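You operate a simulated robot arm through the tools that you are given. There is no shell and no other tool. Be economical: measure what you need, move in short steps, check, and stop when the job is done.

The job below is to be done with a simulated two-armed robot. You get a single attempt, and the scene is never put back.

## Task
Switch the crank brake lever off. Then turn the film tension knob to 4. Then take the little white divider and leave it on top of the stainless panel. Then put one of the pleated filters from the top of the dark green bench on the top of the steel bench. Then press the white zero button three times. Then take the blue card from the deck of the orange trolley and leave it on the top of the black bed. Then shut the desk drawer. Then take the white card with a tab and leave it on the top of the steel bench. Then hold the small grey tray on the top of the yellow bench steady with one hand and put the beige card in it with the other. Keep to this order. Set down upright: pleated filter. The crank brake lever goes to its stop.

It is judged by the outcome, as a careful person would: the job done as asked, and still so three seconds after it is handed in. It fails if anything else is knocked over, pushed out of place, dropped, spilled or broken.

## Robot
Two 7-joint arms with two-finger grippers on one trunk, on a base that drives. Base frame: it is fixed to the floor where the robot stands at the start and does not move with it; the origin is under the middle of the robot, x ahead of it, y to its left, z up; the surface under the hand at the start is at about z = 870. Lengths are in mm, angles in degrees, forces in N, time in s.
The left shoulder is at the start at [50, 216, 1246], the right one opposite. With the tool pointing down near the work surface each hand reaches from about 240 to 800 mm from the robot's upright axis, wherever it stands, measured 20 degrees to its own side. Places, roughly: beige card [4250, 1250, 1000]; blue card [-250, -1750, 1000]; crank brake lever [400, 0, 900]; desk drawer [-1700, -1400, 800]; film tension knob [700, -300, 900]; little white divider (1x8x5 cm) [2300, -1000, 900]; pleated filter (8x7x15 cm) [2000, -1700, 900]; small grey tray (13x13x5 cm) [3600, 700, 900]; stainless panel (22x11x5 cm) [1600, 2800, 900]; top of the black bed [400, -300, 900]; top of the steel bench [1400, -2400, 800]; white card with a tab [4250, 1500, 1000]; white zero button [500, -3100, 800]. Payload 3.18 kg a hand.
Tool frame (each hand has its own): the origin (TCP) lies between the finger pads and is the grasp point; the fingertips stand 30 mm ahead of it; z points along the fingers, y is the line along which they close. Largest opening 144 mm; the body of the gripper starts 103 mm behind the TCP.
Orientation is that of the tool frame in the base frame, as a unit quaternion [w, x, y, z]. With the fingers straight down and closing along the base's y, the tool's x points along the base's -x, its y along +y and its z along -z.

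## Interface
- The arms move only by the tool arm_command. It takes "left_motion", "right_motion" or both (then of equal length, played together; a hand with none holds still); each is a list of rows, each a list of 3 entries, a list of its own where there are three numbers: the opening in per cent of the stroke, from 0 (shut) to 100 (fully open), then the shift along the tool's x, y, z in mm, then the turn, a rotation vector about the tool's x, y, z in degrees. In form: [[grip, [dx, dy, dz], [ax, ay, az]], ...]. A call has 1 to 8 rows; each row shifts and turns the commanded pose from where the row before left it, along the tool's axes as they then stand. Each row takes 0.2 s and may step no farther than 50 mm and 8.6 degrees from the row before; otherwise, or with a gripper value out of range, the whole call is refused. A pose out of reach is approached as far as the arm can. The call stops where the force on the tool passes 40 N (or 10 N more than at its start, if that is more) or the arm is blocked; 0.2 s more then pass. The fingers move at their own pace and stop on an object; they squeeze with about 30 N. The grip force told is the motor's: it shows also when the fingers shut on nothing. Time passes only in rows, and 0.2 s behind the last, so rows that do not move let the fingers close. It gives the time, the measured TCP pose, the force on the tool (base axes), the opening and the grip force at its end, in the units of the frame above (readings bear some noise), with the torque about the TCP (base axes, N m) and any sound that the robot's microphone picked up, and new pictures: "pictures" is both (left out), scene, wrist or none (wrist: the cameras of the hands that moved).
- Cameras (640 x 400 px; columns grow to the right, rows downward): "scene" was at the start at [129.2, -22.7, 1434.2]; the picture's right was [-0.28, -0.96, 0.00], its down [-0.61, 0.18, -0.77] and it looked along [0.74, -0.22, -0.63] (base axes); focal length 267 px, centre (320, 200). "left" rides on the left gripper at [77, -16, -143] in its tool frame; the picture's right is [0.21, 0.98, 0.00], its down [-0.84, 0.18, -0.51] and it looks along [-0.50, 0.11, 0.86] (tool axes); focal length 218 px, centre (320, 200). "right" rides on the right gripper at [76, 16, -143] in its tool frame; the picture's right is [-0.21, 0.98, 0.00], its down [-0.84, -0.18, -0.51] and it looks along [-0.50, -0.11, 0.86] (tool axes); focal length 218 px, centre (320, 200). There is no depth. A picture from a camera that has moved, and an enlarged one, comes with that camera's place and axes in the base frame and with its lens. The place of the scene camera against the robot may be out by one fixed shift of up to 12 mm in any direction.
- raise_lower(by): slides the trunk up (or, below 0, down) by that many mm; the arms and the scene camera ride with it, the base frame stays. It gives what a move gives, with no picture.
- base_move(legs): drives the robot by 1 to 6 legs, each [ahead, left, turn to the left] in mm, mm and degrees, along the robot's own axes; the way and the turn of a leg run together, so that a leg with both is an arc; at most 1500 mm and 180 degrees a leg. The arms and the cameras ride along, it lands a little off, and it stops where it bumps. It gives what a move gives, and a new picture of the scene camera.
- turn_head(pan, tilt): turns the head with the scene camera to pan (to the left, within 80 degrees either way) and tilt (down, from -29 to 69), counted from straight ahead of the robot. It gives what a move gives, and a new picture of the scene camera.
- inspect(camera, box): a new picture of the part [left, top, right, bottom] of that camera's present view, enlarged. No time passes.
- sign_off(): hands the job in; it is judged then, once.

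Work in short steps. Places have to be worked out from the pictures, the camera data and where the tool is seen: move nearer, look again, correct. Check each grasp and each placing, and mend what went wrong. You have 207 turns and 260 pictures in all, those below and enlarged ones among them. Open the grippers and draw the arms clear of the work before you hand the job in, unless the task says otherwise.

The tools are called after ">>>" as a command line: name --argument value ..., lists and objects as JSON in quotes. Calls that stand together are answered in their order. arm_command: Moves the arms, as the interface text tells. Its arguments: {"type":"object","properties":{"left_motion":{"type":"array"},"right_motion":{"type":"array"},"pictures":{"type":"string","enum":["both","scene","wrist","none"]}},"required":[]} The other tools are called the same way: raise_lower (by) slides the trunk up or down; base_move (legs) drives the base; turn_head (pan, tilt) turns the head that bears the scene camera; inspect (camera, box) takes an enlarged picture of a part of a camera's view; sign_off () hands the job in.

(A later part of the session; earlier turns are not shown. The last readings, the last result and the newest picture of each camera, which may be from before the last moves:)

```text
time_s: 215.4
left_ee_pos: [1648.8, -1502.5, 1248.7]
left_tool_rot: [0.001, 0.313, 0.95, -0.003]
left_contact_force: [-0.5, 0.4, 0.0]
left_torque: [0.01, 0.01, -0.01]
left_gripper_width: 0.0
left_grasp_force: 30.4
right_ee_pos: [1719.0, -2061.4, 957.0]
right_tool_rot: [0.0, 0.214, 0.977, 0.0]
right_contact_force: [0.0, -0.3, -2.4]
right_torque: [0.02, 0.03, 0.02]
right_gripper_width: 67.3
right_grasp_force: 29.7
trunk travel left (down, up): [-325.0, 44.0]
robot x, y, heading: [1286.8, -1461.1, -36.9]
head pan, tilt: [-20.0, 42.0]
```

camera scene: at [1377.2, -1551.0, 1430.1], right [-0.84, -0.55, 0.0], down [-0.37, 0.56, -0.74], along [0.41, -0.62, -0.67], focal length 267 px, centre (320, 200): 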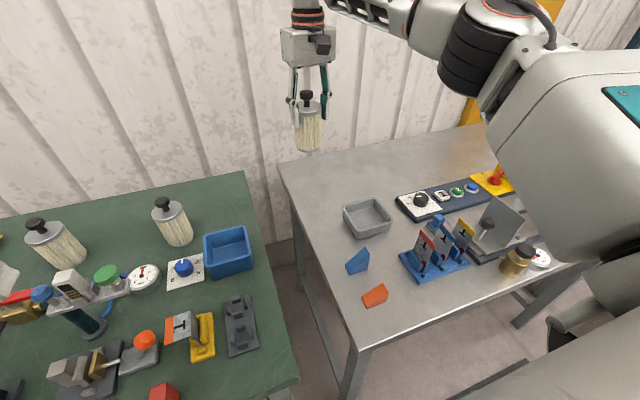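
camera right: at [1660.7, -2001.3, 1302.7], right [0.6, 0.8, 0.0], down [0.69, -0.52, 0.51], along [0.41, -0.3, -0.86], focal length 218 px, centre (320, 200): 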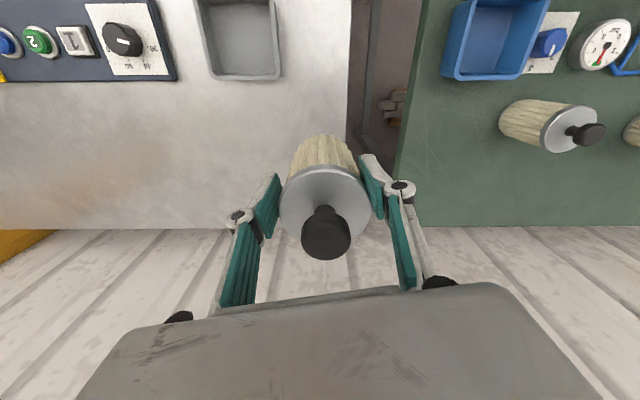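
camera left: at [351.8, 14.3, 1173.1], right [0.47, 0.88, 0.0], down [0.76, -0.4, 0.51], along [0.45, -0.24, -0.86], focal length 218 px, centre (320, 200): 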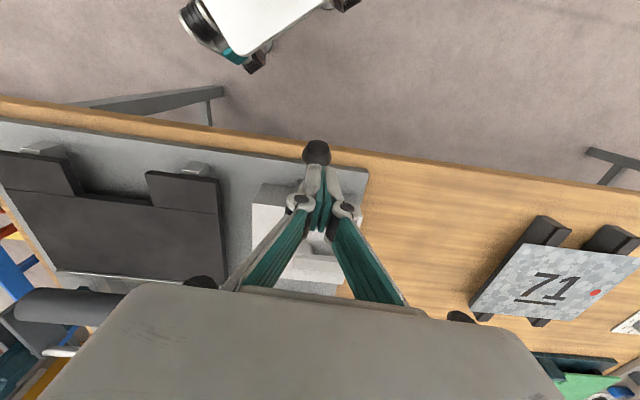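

>>> arm_command --right_motion '[[20, [0, 0, 4], [0, 0, 0]], [20, [0, 0, 4], [0, 0, 0]], [20, [0, 0, 4], [0, 0, 0]], [20, [0, 0, 4], [0, 0, 0]]]' --pictures "none"

>>> inspect --camera "scene" --box '[250, 80, 410, 240]'

```text
time_s: 216.4
left_ee_pos: [1647.9, -1501.8, 1248.8]
left_tool_rot: [0.002, 0.313, 0.95, -0.004]
left_contact_force: [0.0, 0.1, 0.5]
left_torque: [-0.03, 0.0, 0.01]
left_gripper_width: 0.1
left_grasp_force: 30.7
right_ee_pos: [1720.1, -2059.2, 944.2]
right_tool_rot: [0.003, 0.215, 0.977, 0.0]
right_contact_force: [-0.3, -4.2, 24.3]
right_torque: [-0.29, -0.22, 0.1]
right_gripper_width: 67.9
right_grasp_force: 30.0
trunk travel left (down, up): [-325.0, 44.0]
robot x, y, heading: [1290.4, -1461.9, -36.7]
head pan, tilt: [-20.0, 42.0]
```

```text
2.50 times, centred on (330, 160) of scene
camera zoom: at [1373.4, -1550.0, 1430.6], right [-0.84, -0.55, 0.0], down [-0.37, 0.56, -0.74], along [0.41, -0.62, -0.67], focal length 667 px, centre (295, 300)
```

zoom: 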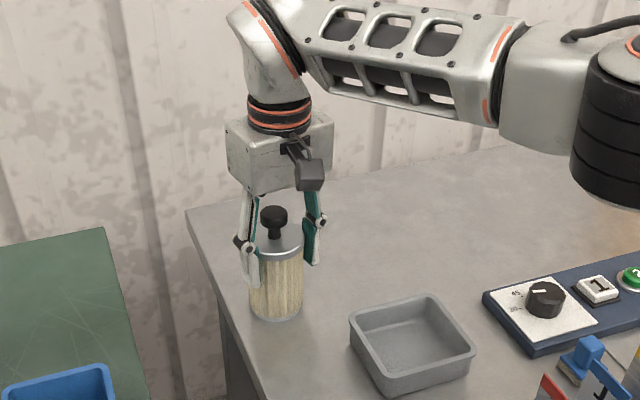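

Contact made. Ease up 2 mm, open slowly to 65 %, then rise.

>>> arm_command --right_motion '[[20, [0, 0, -2.5], [0, 0, 0]], [20, [0, 0, 0], [0, 0, 0]], [60, [0, 0, 0], [0, 0, 0]], [75, [0, 0, 0], [0, 0, 0]], [75, [0, 0, -30], [0, 0, 0]], [75, [0, 0, -45], [0, 0, 0]], [75, [0, 0, -45], [0, 0, 0]], [75, [0, 0, -45], [0, 0, 0]]]' --pictures "none"

>>> inspect --camera "scene" --box '[250, 80, 410, 240]'

```text
time_s: 218.2
left_ee_pos: [1648.6, -1502.5, 1249.4]
left_tool_rot: [0.002, 0.313, 0.95, -0.003]
left_contact_force: [0.0, 1.0, -1.1]
left_torque: [-0.05, 0.0, 0.01]
left_gripper_width: 0.1
left_grasp_force: 30.0
right_ee_pos: [1720.2, -2057.9, 1112.8]
right_tool_rot: [0.0, 0.215, 0.977, 0.0]
right_contact_force: [-0.2, 1.0, 0.5]
right_torque: [-0.04, 0.01, 0.0]
right_gripper_width: 108.1
right_grasp_force: 0.1
trunk travel left (down, up): [-325.0, 44.0]
robot x, y, heading: [1289.8, -1461.0, -36.7]
head pan, tilt: [-20.0, 42.0]
```

```text
2.50 times, centred on (330, 160) of scene
camera zoom: at [1374.6, -1550.6, 1430.3], right [-0.84, -0.55, 0.0], down [-0.37, 0.56, -0.74], along [0.41, -0.62, -0.67], focal length 667 px, centre (295, 300)
```

zoom: 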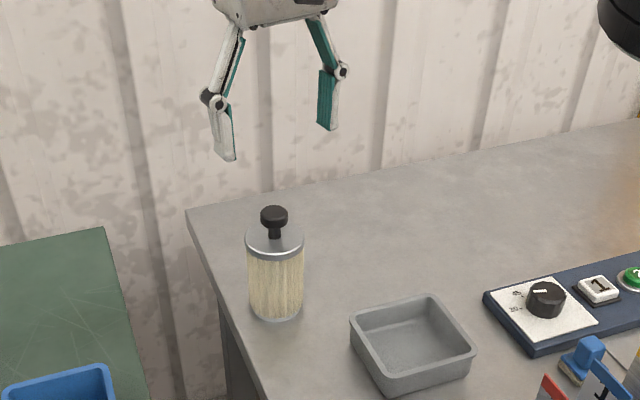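

The filter stands upright. Retract and drive right along the aisle to find the white zero button (~[500,−3100]).

>>> arm_command --right_motion '[[30, [0, 0, -45], [0, 0, 0]], [30, [0, 0, -45], [0, 0, 0]], [30, [0, 0, -40], [0, 0, 0]], [30, [45, 0, 0], [0, 0, 0]], [30, [45, 0, 0], [0, 0, 0]], [30, [45, 0, 0], [0, 0, 0]], [30, [45, 0, 0], [0, 0, 0]], [30, [45, 0, 0], [0, 0, 0]]]' --pictures "none"

>>> base_move --legs '[[-280, 0, 0], [0, -1400, 0]]'

```text
time_s: 220.0
left_ee_pos: [1647.8, -1503.0, 1248.8]
left_tool_rot: [0.001, 0.313, 0.95, -0.003]
left_contact_force: [-1.1, -0.9, -0.7]
left_torque: [0.01, -0.05, -0.01]
left_gripper_width: 0.0
left_grasp_force: 30.6
right_ee_pos: [1515.1, -1966.2, 1240.0]
right_tool_rot: [0.002, 0.215, 0.977, 0.001]
right_contact_force: [-0.2, -0.6, 0.3]
right_torque: [0.02, -0.04, 0.0]
right_gripper_width: 43.4
right_grasp_force: 0.0
trunk travel left (down, up): [-325.0, 44.0]
robot x, y, heading: [1288.6, -1461.5, -36.7]
head pan, tilt: [-20.0, 42.0]
```

```text
time_s: 234.2
left_ee_pos: [574.1, -2473.7, 1248.6]
left_tool_rot: [0.0, 0.318, 0.948, -0.002]
left_contact_force: [0.4, 0.0, 1.0]
left_torque: [0.01, -0.01, 0.0]
left_gripper_width: 0.0
left_grasp_force: 30.7
right_ee_pos: [439.4, -2935.6, 1239.3]
right_tool_rot: [0.001, 0.218, 0.976, 0.0]
right_contact_force: [0.5, -0.5, 0.8]
right_torque: [-0.03, 0.01, 0.0]
right_gripper_width: 43.1
right_grasp_force: 0.1
trunk travel left (down, up): [-325.0, 44.0]
robot x, y, heading: [213.3, -2426.3, -37.2]
head pan, tilt: [-20.0, 42.0]
camera scene: at [300.4, -2519.8, 1430.2], right [-0.84, -0.54, 0.0], down [-0.36, 0.56, -0.74], along [0.4, -0.62, -0.67], focal length 267 px, centre (320, 200)
```

scene: 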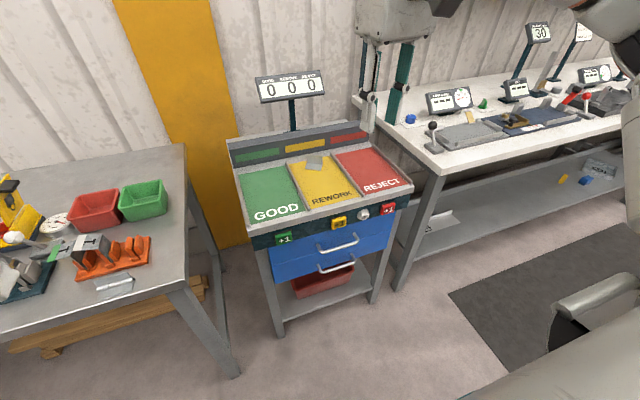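

>>> inspect --camera "scene" --box '[240, 140, 420, 260]'

```text
3.33 times, centred on (330, 200) of scene
camera zoom: at [300.4, -2519.8, 1430.2], right [-0.84, -0.54, 0.0], down [-0.36, 0.56, -0.74], along [0.4, -0.62, -0.67], focal length 889 px, centre (287, 200)
```

zoom: 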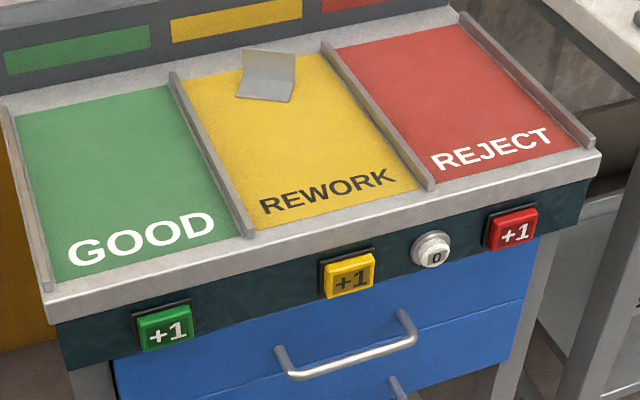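

The white "0" button faces front, ≈[514,−3116,800]. I'll move 170 mm right, lower the trunk by 200 mm, and look again for triangulation.

>>> base_move --legs '[[0, -170, 0]]'

>>> raise_lower --by -200

>>> inspect --camera "scene" --box '[200, 60, 440, 210]'

```text
time_s: 236.3
left_ee_pos: [471.6, -2610.0, 1247.6]
left_tool_rot: [0.001, 0.318, 0.948, -0.003]
left_contact_force: [-0.2, -0.5, 0.5]
left_torque: [0.01, -0.05, 0.05]
left_gripper_width: 0.0
left_grasp_force: 31.1
right_ee_pos: [333.7, -3071.3, 1239.5]
right_tool_rot: [0.0, 0.221, 0.975, 0.0]
right_contact_force: [-0.3, 0.0, 0.5]
right_torque: [0.01, 0.02, -0.01]
right_gripper_width: 43.0
right_grasp_force: 0.0
trunk travel left (down, up): [-325.0, 44.0]
robot x, y, heading: [114.2, -2561.0, -37.3]
head pan, tilt: [-20.0, 42.0]
camera scene: at [196.9, -2655.5, 1430.2], right [-0.84, -0.54, 0.0], down [-0.36, 0.56, -0.74], along [0.4, -0.63, -0.67], focal length 267 px, centre (320, 200)
```

scene: 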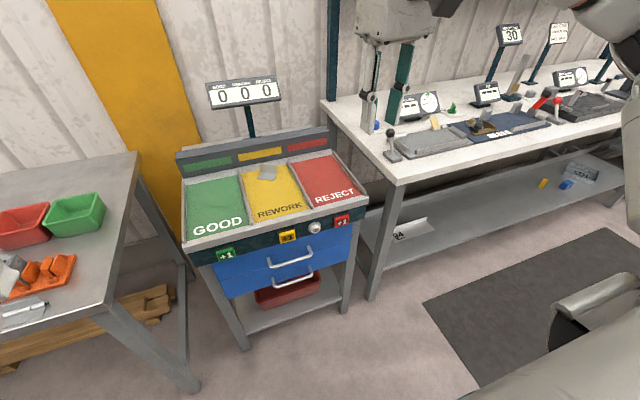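

```text
time_s: 238.5
left_ee_pos: [469.3, -2608.6, 1050.4]
left_tool_rot: [0.002, 0.319, 0.948, -0.003]
left_contact_force: [0.9, -0.5, 0.0]
left_torque: [-0.02, -0.03, -0.04]
left_gripper_width: 0.1
left_grasp_force: 30.6
right_ee_pos: [333.9, -3070.1, 1040.4]
right_tool_rot: [0.002, 0.22, 0.976, 0.0]
right_contact_force: [-0.5, -0.5, 0.2]
right_torque: [-0.03, -0.01, -0.02]
right_gripper_width: 43.1
right_grasp_force: 0.1
trunk travel left (down, up): [-125.0, 244.0]
robot x, y, heading: [113.1, -2563.0, -37.3]
head pan, tilt: [-20.0, 42.0]
```

```text
2.67 times, centred on (320, 135) of scene
camera zoom: at [299.6, -2733.6, 1217.0], right [-0.84, -0.54, 0.0], down [-0.36, 0.56, -0.74], along [0.4, -0.63, -0.67], focal length 711 px, centre (320, 373)
```

zoom: 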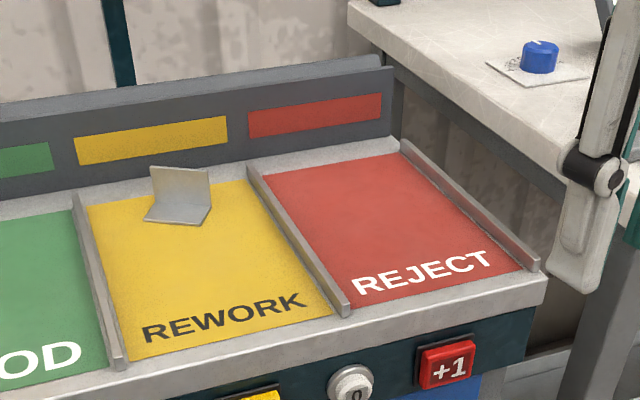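

Three sight lines agree on the button at ≈[520,−3134,788], facing the robot. I'll bring the closed right hand in front and pitch it so the fingers point forward.

>>> arm_command --right_motion '[[0, [-37, 13.4, 20], [0, 0, 0]], [0, [-37, 13.4, 20], [0, 0, 0]], [0, [-37, 13.4, 20], [0, 0, 0]], [0, [0, 0, 0], [0, -8.5, 0]], [0, [0, 0, 0], [0, -8.5, 0]], [0, [0, 0, 0], [0, -8.5, 0]], [0, [0, 0, 0], [0, -8.5, 0]], [0, [0, 0, 0], [0, -8.5, 0]]]' --pictures "scene"

```text
time_s: 240.3
left_ee_pos: [471.3, -2609.5, 1048.7]
left_tool_rot: [0.001, 0.319, 0.948, -0.003]
left_contact_force: [-0.8, 0.0, 0.4]
left_torque: [0.0, 0.03, -0.01]
left_gripper_width: 0.2
left_grasp_force: 30.8
right_ee_pos: [416.2, -3155.2, 1026.3]
right_tool_rot: [0.353, 0.199, 0.911, -0.075]
right_contact_force: [-0.4, -0.7, 0.1]
right_torque: [0.03, 0.03, 0.01]
right_gripper_width: 0.0
right_grasp_force: 30.4
right hand out of reach, approached as far as the arm can: row 6, 7, 8
trunk travel left (down, up): [-125.0, 244.0]
robot x, y, heading: [115.4, -2563.9, -37.5]
head pan, tilt: [-20.0, 42.0]
camera scene: at [300.1, -2734.8, 1216.5], right [-0.84, -0.54, 0.0], down [-0.36, 0.56, -0.74], along [0.4, -0.63, -0.67], focal length 267 px, centre (320, 200)
```

scene: 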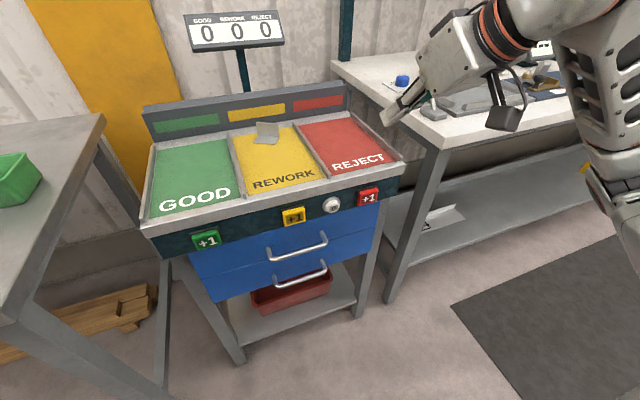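

The lowered trunk leans forward, so the hand is cramped. Back the base 220 mm for room.

>>> base_move --legs '[[-220, 0, 0]]'

>>> arm_command --right_motion '[[0, [-20, 20, 35], [0, -4, 0]], [0, [-20, 20, 35], [0, -4, 0]], [0, [-20, 20, 35], [0, -4, 0]], [0, [0, 0, 30], [0, -8.5, 0]], [0, [0, 0, 30], [0, -8.5, 0]], [0, [0, 0, 20], [0, -8.5, 0]]]' --pictures "scene"

```text
time_s: 241.9
left_ee_pos: [299.3, -2477.0, 1049.3]
left_tool_rot: [0.001, 0.319, 0.948, -0.003]
left_contact_force: [-0.5, 1.1, -0.1]
left_torque: [0.0, -0.04, 0.04]
left_gripper_width: 0.0
left_grasp_force: 30.5
right_ee_pos: [244.8, -3022.2, 1025.7]
right_tool_rot: [0.352, 0.2, 0.911, -0.076]
right_contact_force: [0.8, 0.0, 0.4]
right_torque: [-0.03, 0.01, 0.01]
right_gripper_width: 0.0
right_grasp_force: 29.9
trunk travel left (down, up): [-125.0, 244.0]
robot x, y, heading: [-61.8, -2429.4, -37.0]
head pan, tilt: [-20.0, 42.0]
camera scene: at [128.1, -2602.4, 1216.6], right [-0.84, -0.54, 0.0], down [-0.36, 0.56, -0.74], along [0.4, -0.63, -0.67], focal length 267 px, centre (320, 200)
```

scene: 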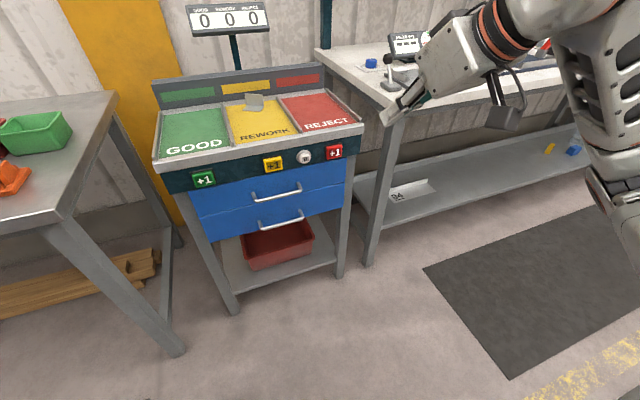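

```text
time_s: 243.3
left_ee_pos: [300.1, -2478.3, 1049.1]
left_tool_rot: [0.0, 0.319, 0.948, -0.003]
left_contact_force: [0.2, 0.3, -0.3]
left_torque: [0.02, 0.01, -0.01]
left_gripper_width: 0.0
left_grasp_force: 30.1
right_ee_pos: [369.4, -3190.2, 1005.2]
right_tool_rot: [0.627, 0.161, 0.751, -0.132]
right_contact_force: [-0.7, 0.0, 0.2]
right_torque: [0.06, 0.02, -0.02]
right_gripper_width: 0.0
right_grasp_force: 29.8
right hand out of reach, approached as far as the arm can: row 1, 2, 3, 4, 5, 6
trunk travel left (down, up): [-125.0, 244.0]
robot x, y, heading: [-64.0, -2428.8, -37.7]
head pan, tilt: [-20.0, 42.0]
camera scene: at [129.1, -2603.1, 1216.2], right [-0.84, -0.54, 0.0], down [-0.36, 0.56, -0.74], along [0.4, -0.63, -0.67], focal length 267 px, centre (320, 200)
```

scene: 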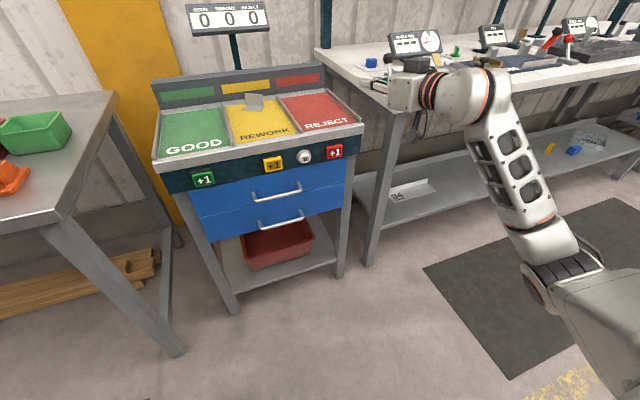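

The hand now points forward. Shift left ~137 mm and down ~217 mm to stand in front of the button, turning toward the panel normal.

>>> arm_command --right_motion '[[0, [34.7, 22.2, 8], [0, 0, 0]], [0, [34.7, 22.2, 8], [0, 0, 0]], [0, [34.7, 22.2, 8], [0, 0, 0]], [0, [34.7, 22.2, 8], [0, 0, 0]], [0, [34.7, 22.2, 8], [0, 0, 0]], [0, [34.7, 22.2, 8], [0, 0, 0]]]' --pictures "both"

```text
time_s: 244.7
left_ee_pos: [300.1, -2477.6, 1047.1]
left_tool_rot: [0.0, 0.319, 0.948, -0.004]
left_contact_force: [0.3, -0.4, -0.9]
left_torque: [-0.03, 0.04, 0.0]
left_gripper_width: 0.0
left_grasp_force: 30.8
right_ee_pos: [400.2, -3150.6, 778.2]
right_tool_rot: [0.626, 0.165, 0.75, -0.137]
right_contact_force: [0.5, 0.5, -0.6]
right_torque: [0.03, 0.0, -0.03]
right_gripper_width: 0.0
right_grasp_force: 30.5
right hand out of reach, approached as far as the arm can: row 1, 2, 3, 4, 5
trunk travel left (down, up): [-125.0, 244.0]
robot x, y, heading: [-55.8, -2431.1, -37.4]
head pan, tilt: [-20.0, 42.0]
camera scene: at [129.8, -2602.1, 1216.2], right [-0.84, -0.54, 0.0], down [-0.36, 0.56, -0.74], along [0.4, -0.63, -0.67], focal length 267 px, centre (320, 200)
camera right: at [266.3, -3071.6, 730.0], right [0.44, 0.87, 0.21], down [-0.39, -0.02, 0.92], along [0.81, -0.49, 0.33], focal length 218 px, centre (320, 200)
```

scene: 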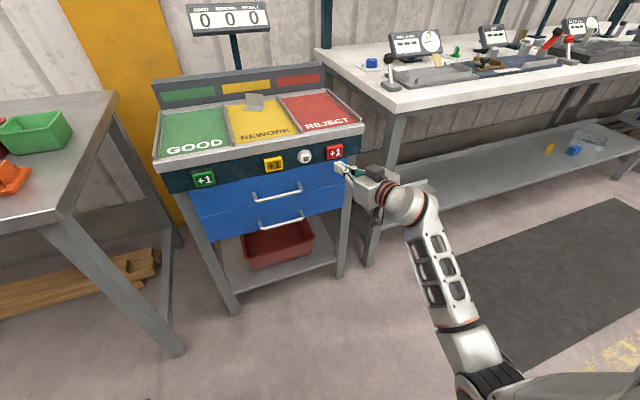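
right: 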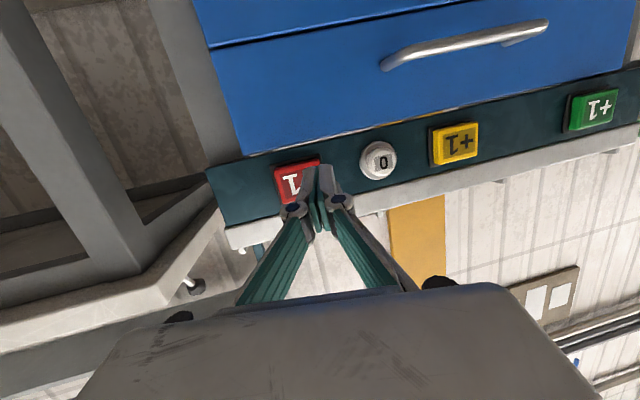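

The wrist view shows "0" to the upper right of the fingertips (which are opposite red +1, not touching). Slide sideways ~71 mm and up 17 to line up with the white button.

>>> arm_command --right_motion '[[0, [-8, 36, 0], [0, 0, 0]], [0, [-9, 36, 0], [0, 0, 0]], [0, [0, 0, 15], [0, 0, 0]]]' --pictures "both"

```text
time_s: 245.5
left_ee_pos: [299.8, -2479.1, 1047.7]
left_tool_rot: [0.0, 0.319, 0.948, -0.003]
left_contact_force: [-0.1, 0.1, 0.5]
left_torque: [0.04, -0.03, 0.01]
left_gripper_width: 0.1
left_grasp_force: 30.6
right_ee_pos: [420.1, -3128.5, 758.6]
right_tool_rot: [0.626, 0.162, 0.75, -0.14]
right_contact_force: [-1.0, -1.1, -0.3]
right_torque: [0.01, -0.04, 0.04]
right_gripper_width: 0.1
right_grasp_force: 29.9
right hand out of reach, approached as far as the arm can: row 1, 2, 3
trunk travel left (down, up): [-125.0, 244.0]
robot x, y, heading: [-59.0, -2429.5, -37.2]
head pan, tilt: [-20.0, 42.0]
camera scene: at [128.1, -2604.3, 1216.1], right [-0.84, -0.54, 0.0], down [-0.36, 0.56, -0.74], along [0.4, -0.63, -0.67], focal length 267 px, centre (320, 200)
camera right: at [286.9, -3050.0, 709.1], right [0.44, 0.87, 0.2], down [-0.39, -0.01, 0.92], along [0.81, -0.49, 0.34], focal length 218 px, centre (320, 200)
```

scene: 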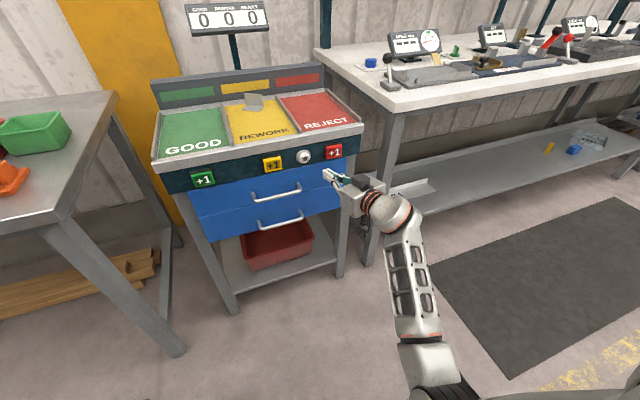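
right: 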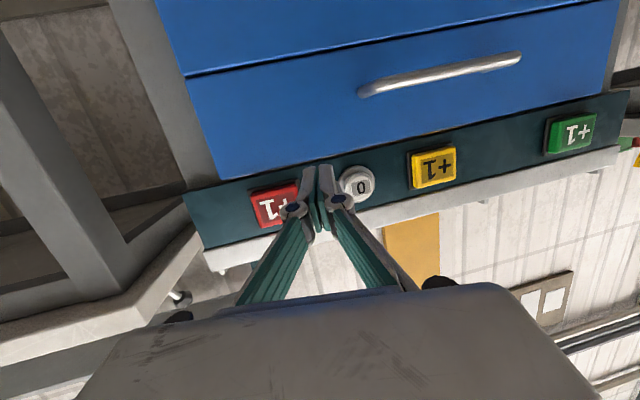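

The arm is at its joint boundary; use base and trunk instead: strafe 48 mm left and raise the trunk 27 mm.

>>> base_move --legs '[[-10, 48, 0]]'

>>> raise_lower --by 27

>>> inspect --camera "right" --box '[220, 100, 440, 240]'

```text
time_s: 246.6
left_ee_pos: [320.6, -2434.6, 1048.9]
left_tool_rot: [0.001, 0.319, 0.948, -0.003]
left_contact_force: [0.7, 0.0, -0.7]
left_torque: [-0.01, -0.02, 0.01]
left_gripper_width: 0.1
left_grasp_force: 31.2
right_ee_pos: [442.5, -3081.7, 759.7]
right_tool_rot: [0.627, 0.16, 0.75, -0.138]
right_contact_force: [0.2, 0.7, -0.6]
right_torque: [0.05, 0.01, -0.04]
right_gripper_width: 0.0
right_grasp_force: 29.8
trunk travel left (down, up): [-125.0, 244.0]
robot x, y, heading: [-37.1, -2388.9, -37.3]
head pan, tilt: [-20.0, 42.0]
camera scene: at [149.3, -2558.9, 1216.5], right [-0.84, -0.54, 0.0], down [-0.36, 0.56, -0.74], along [0.4, -0.63, -0.67], focal length 267 px, centre (320, 200)
```

scene: 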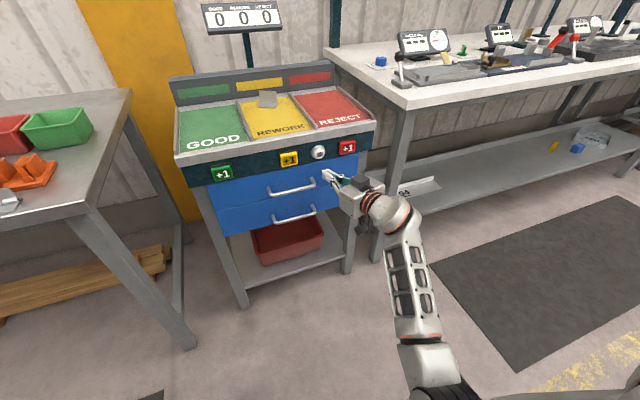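

```text
time_s: 247.4
left_ee_pos: [321.5, -2436.4, 1074.1]
left_tool_rot: [-0.001, 0.319, 0.948, -0.003]
left_contact_force: [0.5, -0.8, -1.8]
left_torque: [0.05, 0.03, 0.01]
left_gripper_width: 0.0
left_grasp_force: 30.5
right_ee_pos: [446.1, -3085.1, 794.3]
right_tool_rot: [0.611, 0.091, 0.767, -0.176]
right_contact_force: [0.9, 0.5, 0.0]
right_torque: [-0.04, -0.04, 0.01]
right_gripper_width: 0.0
right_grasp_force: 30.3
trunk travel left (down, up): [-152.0, 217.0]
robot x, y, heading: [-37.3, -2384.0, -37.5]
head pan, tilt: [-20.0, 42.0]
```

```text
2.86 times, centred on (330, 170) of right
camera zoom: at [305.0, -3022.7, 747.0], right [0.4, 0.92, 0.05], down [-0.32, 0.09, 0.94], along [0.86, -0.39, 0.33], focal length 624 px, centre (291, 286)
```

zoom: 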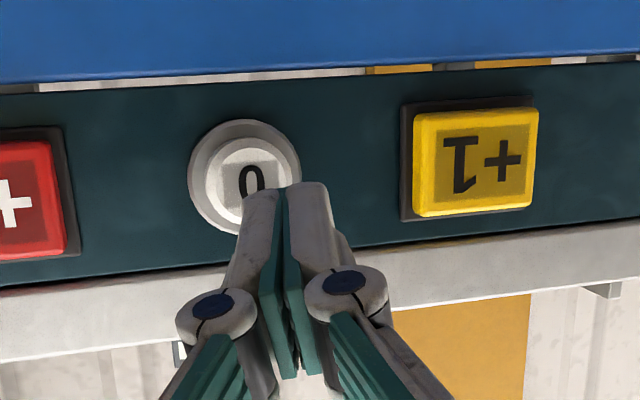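

Nearly lined up: tip 60 mm short of the button, ~5 mm off. Correct and advance 40 mm along the panel normal.

>>> arm_command --right_motion '[[0, [5, -4.6, 0], [0, 0, 0]], [0, [-2.9, -5.5, 19], [0, 0, 0]], [0, [-2.9, -5.5, 19], [0, 0, 0]]]' --pictures "none"

>>> inspect --camera "right" --box '[220, 100, 440, 240]'

>>> inspect --camera "scene" --box '[260, 110, 420, 220]'

```text
time_s: 247.9
left_ee_pos: [320.1, -2433.6, 1075.9]
left_tool_rot: [0.0, 0.318, 0.948, -0.005]
left_contact_force: [0.0, 0.5, -0.9]
left_torque: [-0.02, -0.03, 0.01]
left_gripper_width: 0.0
left_grasp_force: 30.7
right_ee_pos: [482.7, -3054.2, 801.9]
right_tool_rot: [0.62, 0.056, 0.767, -0.158]
right_contact_force: [0.3, 0.0, 0.1]
right_torque: [-0.02, 0.04, -0.01]
right_gripper_width: 0.0
right_grasp_force: 30.5
trunk travel left (down, up): [-152.0, 217.0]
robot x, y, heading: [-35.3, -2389.3, -37.4]
head pan, tilt: [-20.0, 42.0]
stopped in row 2 (right hand): the arm was blocked; the commanded pose is now the measured one
```

```text
2.86 times, centred on (330, 170) of right
camera zoom: at [337.5, -3003.2, 751.6], right [0.32, 0.95, 0.03], down [-0.33, 0.08, 0.94], along [0.89, -0.31, 0.34], focal length 624 px, centre (291, 286)
```

zoom: 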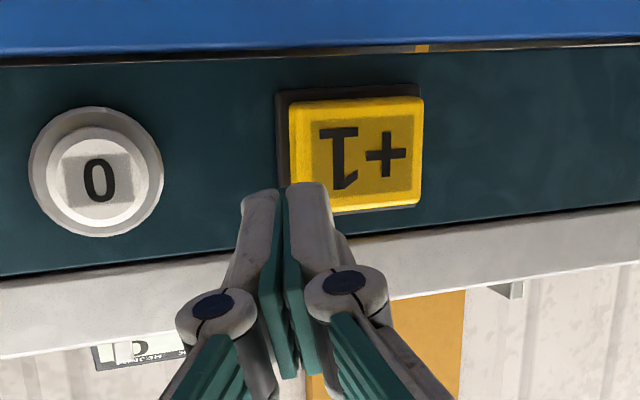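

```text
3.64 times, centred on (340, 165) of scene
camera zoom: at [125.7, -2541.0, 1248.5], right [-0.84, -0.54, 0.0], down [-0.36, 0.56, -0.74], along [0.4, -0.63, -0.67], focal length 970 px, centre (247, 327)
```

zoom: 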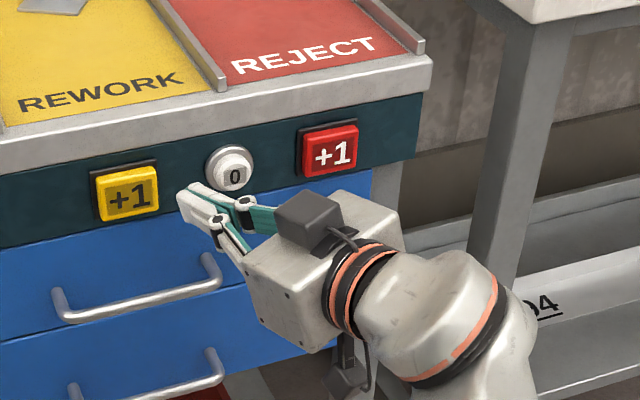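

The arm's inverse kinematics is awkward here. Back off, shift the base left so the button lies further to the robot's right, and look.

>>> base_move --legs '[[-120, 0, 0], [0, 140, 0]]'

```text
time_s: 249.7
left_ee_pos: [237.0, -2354.0, 1075.9]
left_tool_rot: [0.001, 0.317, 0.948, -0.003]
left_contact_force: [0.2, -0.1, -0.8]
left_torque: [0.0, -0.02, 0.0]
left_gripper_width: 0.0
left_grasp_force: 30.5
right_ee_pos: [404.8, -2973.1, 803.1]
right_tool_rot: [0.621, 0.055, 0.766, -0.158]
right_contact_force: [-0.5, -0.1, -0.3]
right_torque: [-0.02, 0.01, -0.01]
right_gripper_width: 0.1
right_grasp_force: 29.6
trunk travel left (down, up): [-152.0, 217.0]
robot x, y, heading: [-121.4, -2309.1, -37.4]
head pan, tilt: [-20.0, 42.0]
stopped in leg 2: the robot was blocked; the commanded pose is now the measured one
camera scene: at [43.0, -2462.2, 1248.5], right [-0.84, -0.54, 0.0], down [-0.36, 0.56, -0.74], along [0.4, -0.62, -0.67], focal length 267 px, centre (320, 200)
```

scene: 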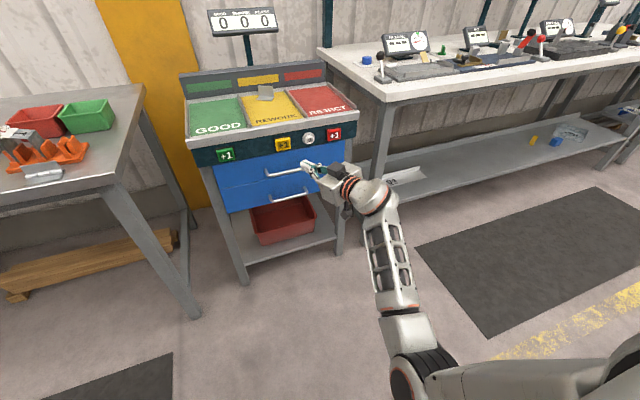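

Backing brought the base's rear close to the orange trolley. First fold the hand back and right, then go ahead-left.

>>> arm_command --right_motion '[[0, [0, -30, -35], [0, 0, 0]], [0, [0, -30, -35], [0, 0, 0]], [0, [0, -35, -30], [0, 0, 0]], [0, [0, -35, -30], [0, 0, 0]]]' --pictures "none"

>>> turn_head --pan 80 --tilt 45

```text
time_s: 250.7
left_ee_pos: [237.2, -2354.7, 1076.6]
left_tool_rot: [0.002, 0.316, 0.949, -0.003]
left_contact_force: [0.0, -0.6, 0.1]
left_torque: [-0.01, -0.01, -0.02]
left_gripper_width: 0.0
left_grasp_force: 30.8
right_ee_pos: [246.6, -3055.2, 848.8]
right_tool_rot: [0.622, 0.053, 0.766, -0.156]
right_contact_force: [0.1, 0.2, 0.4]
right_torque: [0.0, -0.02, 0.01]
right_gripper_width: 0.2
right_grasp_force: 29.8
trunk travel left (down, up): [-152.0, 217.0]
robot x, y, heading: [-123.2, -2307.2, -36.9]
head pan, tilt: [-20.0, 42.0]
```

```text
time_s: 252.5
left_ee_pos: [236.4, -2353.8, 1075.4]
left_tool_rot: [0.0, 0.316, 0.949, -0.004]
left_contact_force: [0.4, 0.6, 0.6]
left_torque: [0.02, 0.01, 0.02]
left_gripper_width: 0.2
left_grasp_force: 30.5
right_ee_pos: [245.7, -3055.9, 848.5]
right_tool_rot: [0.621, 0.054, 0.766, -0.157]
right_contact_force: [0.8, 0.4, -0.5]
right_torque: [-0.01, 0.0, -0.03]
right_gripper_width: 0.0
right_grasp_force: 30.1
trunk travel left (down, up): [-152.0, 217.0]
robot x, y, heading: [-120.9, -2308.3, -37.1]
head pan, tilt: [80.0, 45.0]
camera scene: at [57.6, -2336.1, 1244.2], right [0.68, -0.73, 0.0], down [-0.52, -0.48, -0.71], along [0.52, 0.48, -0.71], focal length 267 px, centre (320, 200)
```

scene: 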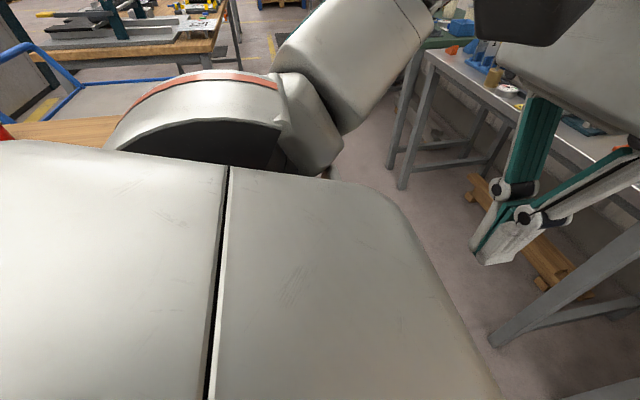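

>>> base_move --legs '[[130, 0, 0], [0, 60, 0]]'

>>> turn_head --pan -20 --tilt 38

```text
time_s: 254.1
left_ee_pos: [344.1, -2433.4, 1076.0]
left_tool_rot: [0.001, 0.315, 0.949, -0.003]
left_contact_force: [-0.3, 1.5, 0.0]
left_torque: [-0.01, -0.01, 0.0]
left_gripper_width: 0.0
left_grasp_force: 30.6
right_ee_pos: [352.7, -3135.0, 847.9]
right_tool_rot: [0.621, 0.054, 0.766, -0.156]
right_contact_force: [0.7, -0.4, 0.1]
right_torque: [0.01, 0.02, 0.02]
right_gripper_width: 0.0
right_grasp_force: 30.3
trunk travel left (down, up): [-152.0, 217.0]
robot x, y, heading: [-16.8, -2384.1, -36.8]
head pan, tilt: [80.0, 45.0]
stopped in leg 2: the robot was blocked; the commanded pose is now the measured one
camera scene: at [163.3, -2415.7, 1244.2], right [0.68, -0.73, 0.0], down [-0.52, -0.48, -0.71], along [0.52, 0.48, -0.71], focal length 267 px, centre (320, 200)
```

scene: 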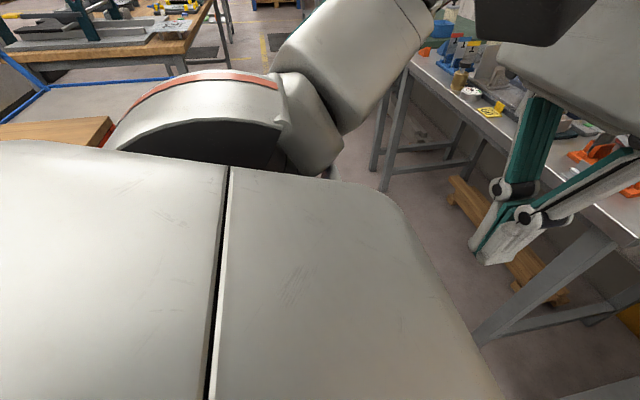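

```text
time_s: 255.8
left_ee_pos: [342.6, -2433.5, 1075.0]
left_tool_rot: [0.001, 0.317, 0.948, -0.004]
left_contact_force: [-0.2, 0.0, -0.7]
left_torque: [-0.01, -0.03, 0.02]
left_gripper_width: 0.0
left_grasp_force: 30.6
right_ee_pos: [352.0, -3135.3, 849.4]
right_tool_rot: [0.622, 0.054, 0.766, -0.155]
right_contact_force: [-0.3, 0.1, 0.1]
right_torque: [-0.01, -0.02, -0.01]
right_gripper_width: 0.1
right_grasp_force: 30.2
trunk travel left (down, up): [-152.0, 217.0]
robot x, y, heading: [-13.7, -2388.0, -37.3]
head pan, tilt: [-20.0, 38.0]
camera scene: at [150.5, -2543.5, 1254.4], right [-0.84, -0.54, 0.0], down [-0.33, 0.52, -0.79], along [0.43, -0.66, -0.62], focal length 267 px, centre (320, 200)
```

scene: 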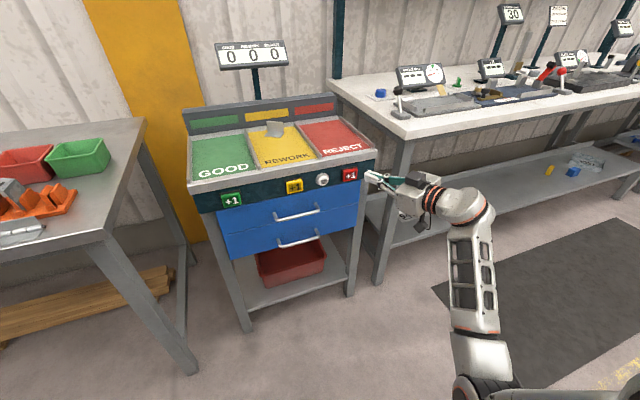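

Still 000 on the display. The button is now at lateral −273 mm. Move the hand sideways/down first, then forward leaving ~40 mm.

>>> arm_command --right_motion '[[0, [10.4, 23, 0], [0, 0, 0]], [0, [10.4, 23, 0], [0, 0, 0]], [0, [10.4, 23, 0], [0, 0, 0]], [0, [0, 0, 30], [0, 0, 0]], [0, [0, 0, 30], [0, 0, 0]]]' --pictures "wrist"

```text
time_s: 257.0
left_ee_pos: [343.0, -2433.9, 1074.9]
left_tool_rot: [0.001, 0.316, 0.949, -0.005]
left_contact_force: [0.2, -0.3, 0.0]
left_torque: [0.0, -0.04, 0.0]
left_gripper_width: 0.0
left_grasp_force: 30.8
right_ee_pos: [424.3, -3091.0, 794.4]
right_tool_rot: [0.62, 0.048, 0.767, -0.158]
right_contact_force: [0.0, 0.8, -0.3]
right_torque: [0.02, -0.05, -0.02]
right_gripper_width: 0.2
right_grasp_force: 29.9
trunk travel left (down, up): [-152.0, 217.0]
robot x, y, heading: [-15.0, -2386.6, -36.9]
head pan, tilt: [-20.0, 38.0]
camera right: at [276.1, -3042.6, 745.3], right [0.31, 0.95, 0.02], down [-0.33, 0.09, 0.94], along [0.89, -0.3, 0.34], focal length 218 px, centre (320, 200)
```

right: 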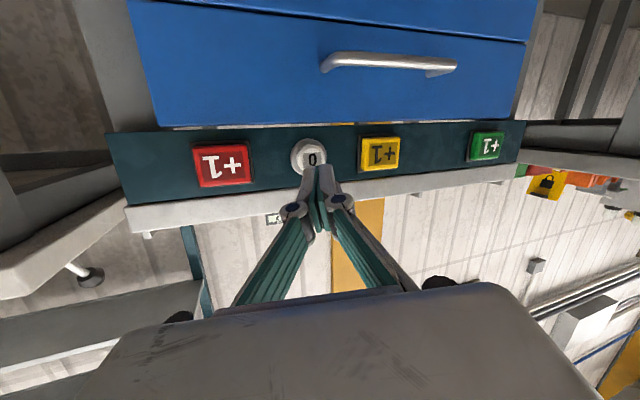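

Good—no reach problems. Align 12 mm left and advance 55 mm along the normal.

>>> arm_command --right_motion '[[0, [0, 11.8, 4.6], [0, 0, 0]], [0, [-2.9, -9.8, 25.5], [0, 0, 0]], [0, [-2.6, -8.9, 23.2], [0, 0, 0]]]' --pictures "none"

>>> inspect --camera "right" --box '[220, 100, 440, 240]'

>>> inspect --camera "scene" --box '[260, 130, 420, 240]'

```text
time_s: 257.8
left_ee_pos: [342.6, -2433.5, 1076.6]
left_tool_rot: [0.0, 0.316, 0.949, -0.004]
left_contact_force: [-1.1, 0.8, 0.5]
left_torque: [-0.05, -0.04, -0.02]
left_gripper_width: 0.1
left_grasp_force: 31.0
right_ee_pos: [469.6, -3115.1, 795.2]
right_tool_rot: [0.623, 0.056, 0.765, -0.156]
right_contact_force: [-0.1, 0.2, 0.2]
right_torque: [-0.03, 0.01, 0.0]
right_gripper_width: 0.0
right_grasp_force: 30.1
trunk travel left (down, up): [-152.0, 217.0]
robot x, y, heading: [-16.3, -2387.1, -37.3]
head pan, tilt: [-20.0, 38.0]
```

```text
2.86 times, centred on (330, 170) of right
camera zoom: at [324.3, -3064.5, 744.6], right [0.32, 0.95, 0.04], down [-0.34, 0.08, 0.94], along [0.88, -0.31, 0.35], focal length 624 px, centre (291, 286)
```

zoom: 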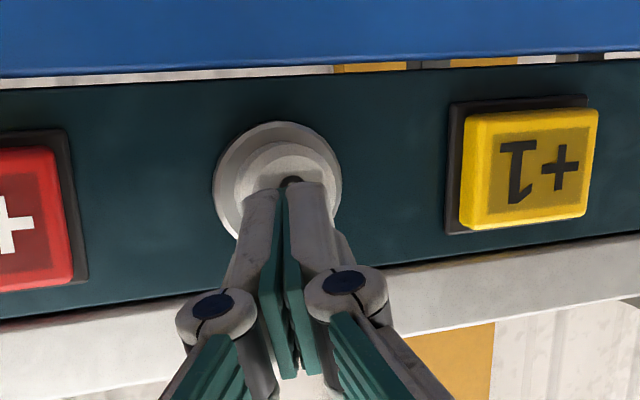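

```text
3.64 times, centred on (340, 185) of scene
camera zoom: at [150.6, -2543.5, 1254.4], right [-0.84, -0.54, 0.0], down [-0.33, 0.52, -0.79], along [0.43, -0.66, -0.62], focal length 970 px, centre (247, 254)
```

zoom: 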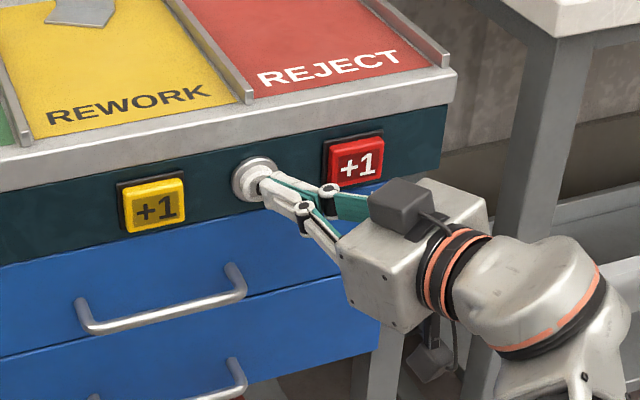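

Fingertips are centred just before the button. Advance in small steps to press.

>>> arm_command --right_motion '[[0, [-0.8, -2.9, 7.4], [0, 0, 0]], [0, [-0.8, -2.9, 7.4], [0, 0, 0]], [0, [-0.4, -1.4, 3.7], [0, 0, 0]], [0, [-0.4, -1.4, 3.7], [0, 0, 0]]]' --pictures "none"

>>> inspect --camera "scene" --box '[260, 130, 420, 240]'

```text
time_s: 258.8
left_ee_pos: [340.8, -2432.1, 1075.0]
left_tool_rot: [0.003, 0.316, 0.949, -0.004]
left_contact_force: [-0.1, 1.0, 0.5]
left_torque: [0.01, 0.0, -0.03]
left_gripper_width: 0.0
left_grasp_force: 30.8
right_ee_pos: [484.8, -3125.5, 793.2]
right_tool_rot: [0.622, 0.053, 0.766, -0.153]
right_contact_force: [-20.0, 16.7, 3.9]
right_torque: [-0.11, -0.23, 0.15]
right_gripper_width: 0.0
right_grasp_force: 29.9
trunk travel left (down, up): [-152.0, 217.0]
robot x, y, heading: [-14.3, -2385.4, -37.2]
head pan, tilt: [-20.0, 38.0]
heard: click
stopped in row 4 (right hand): the force on the tool passed its limit at 46 N (the readings are from after the stop); the commanded pose is now the measured one
```

```text
3.64 times, centred on (340, 185) of scene
camera zoom: at [147.7, -2542.3, 1255.0], right [-0.84, -0.54, 0.0], down [-0.33, 0.52, -0.79], along [0.43, -0.66, -0.61], focal length 970 px, centre (247, 254)
```

zoom: 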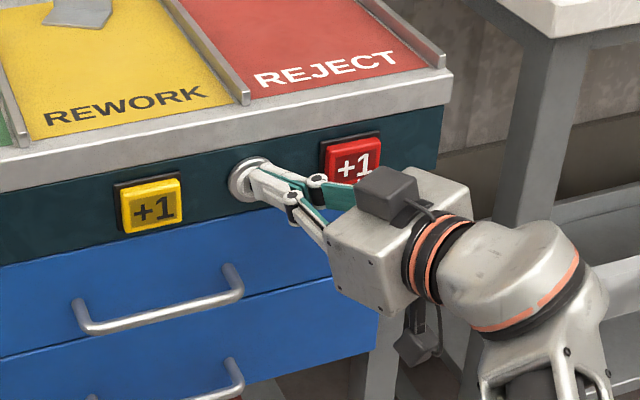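

One click heard. Release 16 mm back, then press a second time.

>>> arm_command --right_motion '[[0, [0.9, 2.9, -7.4], [0, 0, 0]], [0, [0.9, 2.9, -7.4], [0, 0, 0]], [0, [0, 0, 0], [0, 0, 0]], [0, [0, 0, 0], [0, 0, 0]]]' --pictures "none"

>>> arm_command --right_motion '[[0, [-0.8, -2.9, 7.4], [0, 0, 0]], [0, [-0.4, -1.4, 3.7], [0, 0, 0]], [0, [-0.4, -1.4, 3.7], [0, 0, 0]], [0, [-0.4, -1.4, 3.7], [0, 0, 0]]]' --pictures "none"

```text
time_s: 259.8
left_ee_pos: [342.9, -2433.1, 1076.4]
left_tool_rot: [0.001, 0.317, 0.948, -0.003]
left_contact_force: [-0.4, 0.0, -0.8]
left_torque: [-0.07, -0.01, 0.01]
left_gripper_width: 0.1
left_grasp_force: 31.0
right_ee_pos: [473.3, -3117.4, 790.6]
right_tool_rot: [0.621, 0.054, 0.767, -0.154]
right_contact_force: [-0.3, 0.3, 0.5]
right_torque: [0.03, 0.01, -0.01]
right_gripper_width: 0.1
right_grasp_force: 30.0
trunk travel left (down, up): [-152.0, 217.0]
robot x, y, heading: [-16.5, -2388.9, -37.2]
head pan, tilt: [-20.0, 38.0]
```

```text
time_s: 260.7
left_ee_pos: [339.2, -2433.2, 1076.0]
left_tool_rot: [0.002, 0.317, 0.948, -0.004]
left_contact_force: [0.2, -0.6, 0.1]
left_torque: [0.01, 0.01, 0.0]
left_gripper_width: 0.0
left_grasp_force: 31.0
right_ee_pos: [484.5, -3125.8, 789.9]
right_tool_rot: [0.621, 0.055, 0.767, -0.152]
right_contact_force: [-20.0, 17.2, 3.7]
right_torque: [-0.11, -0.23, 0.23]
right_gripper_width: 0.2
right_grasp_force: 30.5
trunk travel left (down, up): [-152.0, 217.0]
robot x, y, heading: [-15.9, -2387.2, -37.6]
head pan, tilt: [-20.0, 38.0]
heard: click
stopped in row 4 (right hand): the force on the tool passed its limit at 44 N (the readings are from after the stop); the commanded pose is now the measured one
```

Second click. Release and press the third time.

>>> arm_command --right_motion '[[0, [0.9, 2.9, -7.4], [0, 0, 0]], [0, [0.9, 2.9, -7.4], [0, 0, 0]], [0, [0, 0, 0], [0, 0, 0]], [0, [0, 0, 0], [0, 0, 0]]]' --pictures "none"

>>> arm_command --right_motion '[[0, [-0.8, -2.9, 7.4], [0, 0, 0]], [0, [-0.4, -1.4, 3.7], [0, 0, 0]], [0, [-0.4, -1.4, 3.7], [0, 0, 0]], [0, [-0.4, -1.4, 3.7], [0, 0, 0]]]' --pictures "none"

>>> arm_command --right_motion '[[0, [2, 7, -18], [0, 0, 0]], [0, [4, 14, -37], [0, 0, 0]], [0, [4, 14, -37], [0, 0, 0]], [0, [0, 0, -45], [0, 0, 0]]]' --pictures "scene"

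```text
time_s: 261.7
left_ee_pos: [341.6, -2434.2, 1076.4]
left_tool_rot: [0.001, 0.317, 0.949, -0.003]
left_contact_force: [0.0, 0.4, 0.2]
left_torque: [0.0, 0.0, -0.01]
left_gripper_width: 0.2
left_grasp_force: 30.5
right_ee_pos: [473.6, -3117.1, 788.5]
right_tool_rot: [0.62, 0.054, 0.768, -0.151]
right_contact_force: [-0.3, -0.1, -0.1]
right_torque: [0.0, 0.0, 0.0]
right_gripper_width: 0.0
right_grasp_force: 29.8
trunk travel left (down, up): [-152.0, 217.0]
robot x, y, heading: [-15.6, -2384.6, -37.2]
head pan, tilt: [-20.0, 38.0]
```

```text
time_s: 262.6
left_ee_pos: [340.1, -2433.5, 1077.0]
left_tool_rot: [0.001, 0.317, 0.948, -0.004]
left_contact_force: [0.4, -0.5, -0.4]
left_torque: [0.03, 0.04, 0.02]
left_gripper_width: 0.0
left_grasp_force: 30.7
right_ee_pos: [484.7, -3126.6, 789.9]
right_tool_rot: [0.622, 0.054, 0.767, -0.149]
right_contact_force: [-20.9, 17.3, 6.3]
right_torque: [-0.16, -0.35, 0.2]
right_gripper_width: 0.1
right_grasp_force: 29.8
trunk travel left (down, up): [-152.0, 217.0]
robot x, y, heading: [-15.6, -2385.5, -37.3]
head pan, tilt: [-20.0, 38.0]
heard: click
stopped in row 4 (right hand): the force on the tool passed its limit at 45 N (the readings are from after the stop); the commanded pose is now the measured one
```

```text
time_s: 263.6
left_ee_pos: [341.5, -2434.1, 1076.8]
left_tool_rot: [-0.001, 0.317, 0.949, -0.003]
left_contact_force: [0.5, -0.2, 1.1]
left_torque: [0.01, -0.01, -0.03]
left_gripper_width: 0.4
left_grasp_force: 30.5
right_ee_pos: [364.3, -3066.0, 811.0]
right_tool_rot: [0.616, 0.036, 0.769, -0.17]
right_contact_force: [0.6, 0.9, 0.9]
right_torque: [0.03, 0.0, 0.0]
right_gripper_width: 0.1
right_grasp_force: 30.1
trunk travel left (down, up): [-152.0, 217.0]
robot x, y, heading: [-16.3, -2389.4, -37.3]
head pan, tilt: [-20.0, 38.0]
camera scene: at [148.4, -2543.9, 1254.6], right [-0.84, -0.54, 0.0], down [-0.33, 0.52, -0.79], along [0.43, -0.66, -0.62], focal length 267 px, centre (320, 200)
```

scene: 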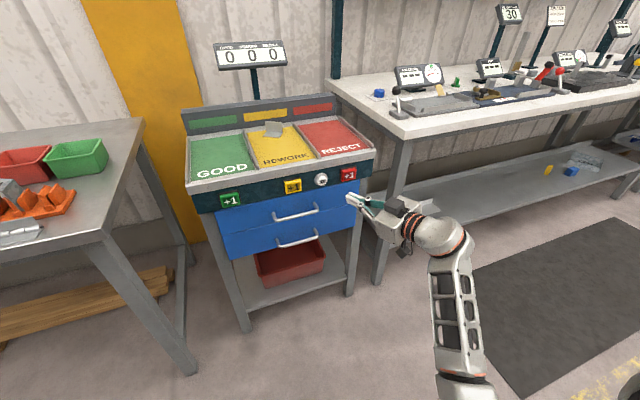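

Three clicks total; the display reads 000. Now raise the trunk back and turn the right hand to point down again.

>>> raise_lower --by 200

>>> arm_command --right_motion '[[0, [0, 0, -20], [0, 8.5, 0]], [0, [0, 0, -20], [0, 8.5, 0]], [0, [0, 0, -20], [0, 8.5, 0]], [0, [0, 0, 0], [0, 8.5, 0]], [0, [0, 0, 0], [0, 8.5, 0]], [0, [0, 0, 0], [0, 8.5, 0]], [0, [0, 0, 0], [0, 8.5, 0]], [0, [0, 0, 0], [0, 8.5, 0]]]' --pictures "none"

```text
time_s: 265.8
left_ee_pos: [342.0, -2434.5, 1276.1]
left_tool_rot: [0.0, 0.317, 0.948, -0.004]
left_contact_force: [-0.5, 0.1, -0.3]
left_torque: [0.0, -0.05, -0.02]
left_gripper_width: 0.0
left_grasp_force: 30.7
right_ee_pos: [357.0, -3071.6, 1005.4]
right_tool_rot: [0.611, 0.038, 0.772, -0.171]
right_contact_force: [0.4, -0.3, 0.1]
right_torque: [0.03, 0.01, -0.03]
right_gripper_width: 0.0
right_grasp_force: 29.9
trunk travel left (down, up): [-352.0, 17.0]
robot x, y, heading: [-16.7, -2387.3, -37.1]
head pan, tilt: [-20.0, 38.0]
```

```text
time_s: 267.6
left_ee_pos: [343.2, -2434.2, 1274.7]
left_tool_rot: [0.0, 0.317, 0.948, -0.004]
left_contact_force: [0.6, 0.0, -0.1]
left_torque: [-0.01, 0.02, 0.0]
left_gripper_width: 0.0
left_grasp_force: 31.0
right_ee_pos: [310.3, -3036.9, 1014.1]
right_tool_rot: [0.084, 0.13, 0.984, -0.094]
right_contact_force: [-0.1, -0.1, 0.5]
right_torque: [-0.03, 0.02, -0.01]
right_gripper_width: 0.0
right_grasp_force: 30.1
trunk travel left (down, up): [-352.0, 17.0]
robot x, y, heading: [-14.1, -2388.6, -37.4]
head pan, tilt: [-20.0, 38.0]
```

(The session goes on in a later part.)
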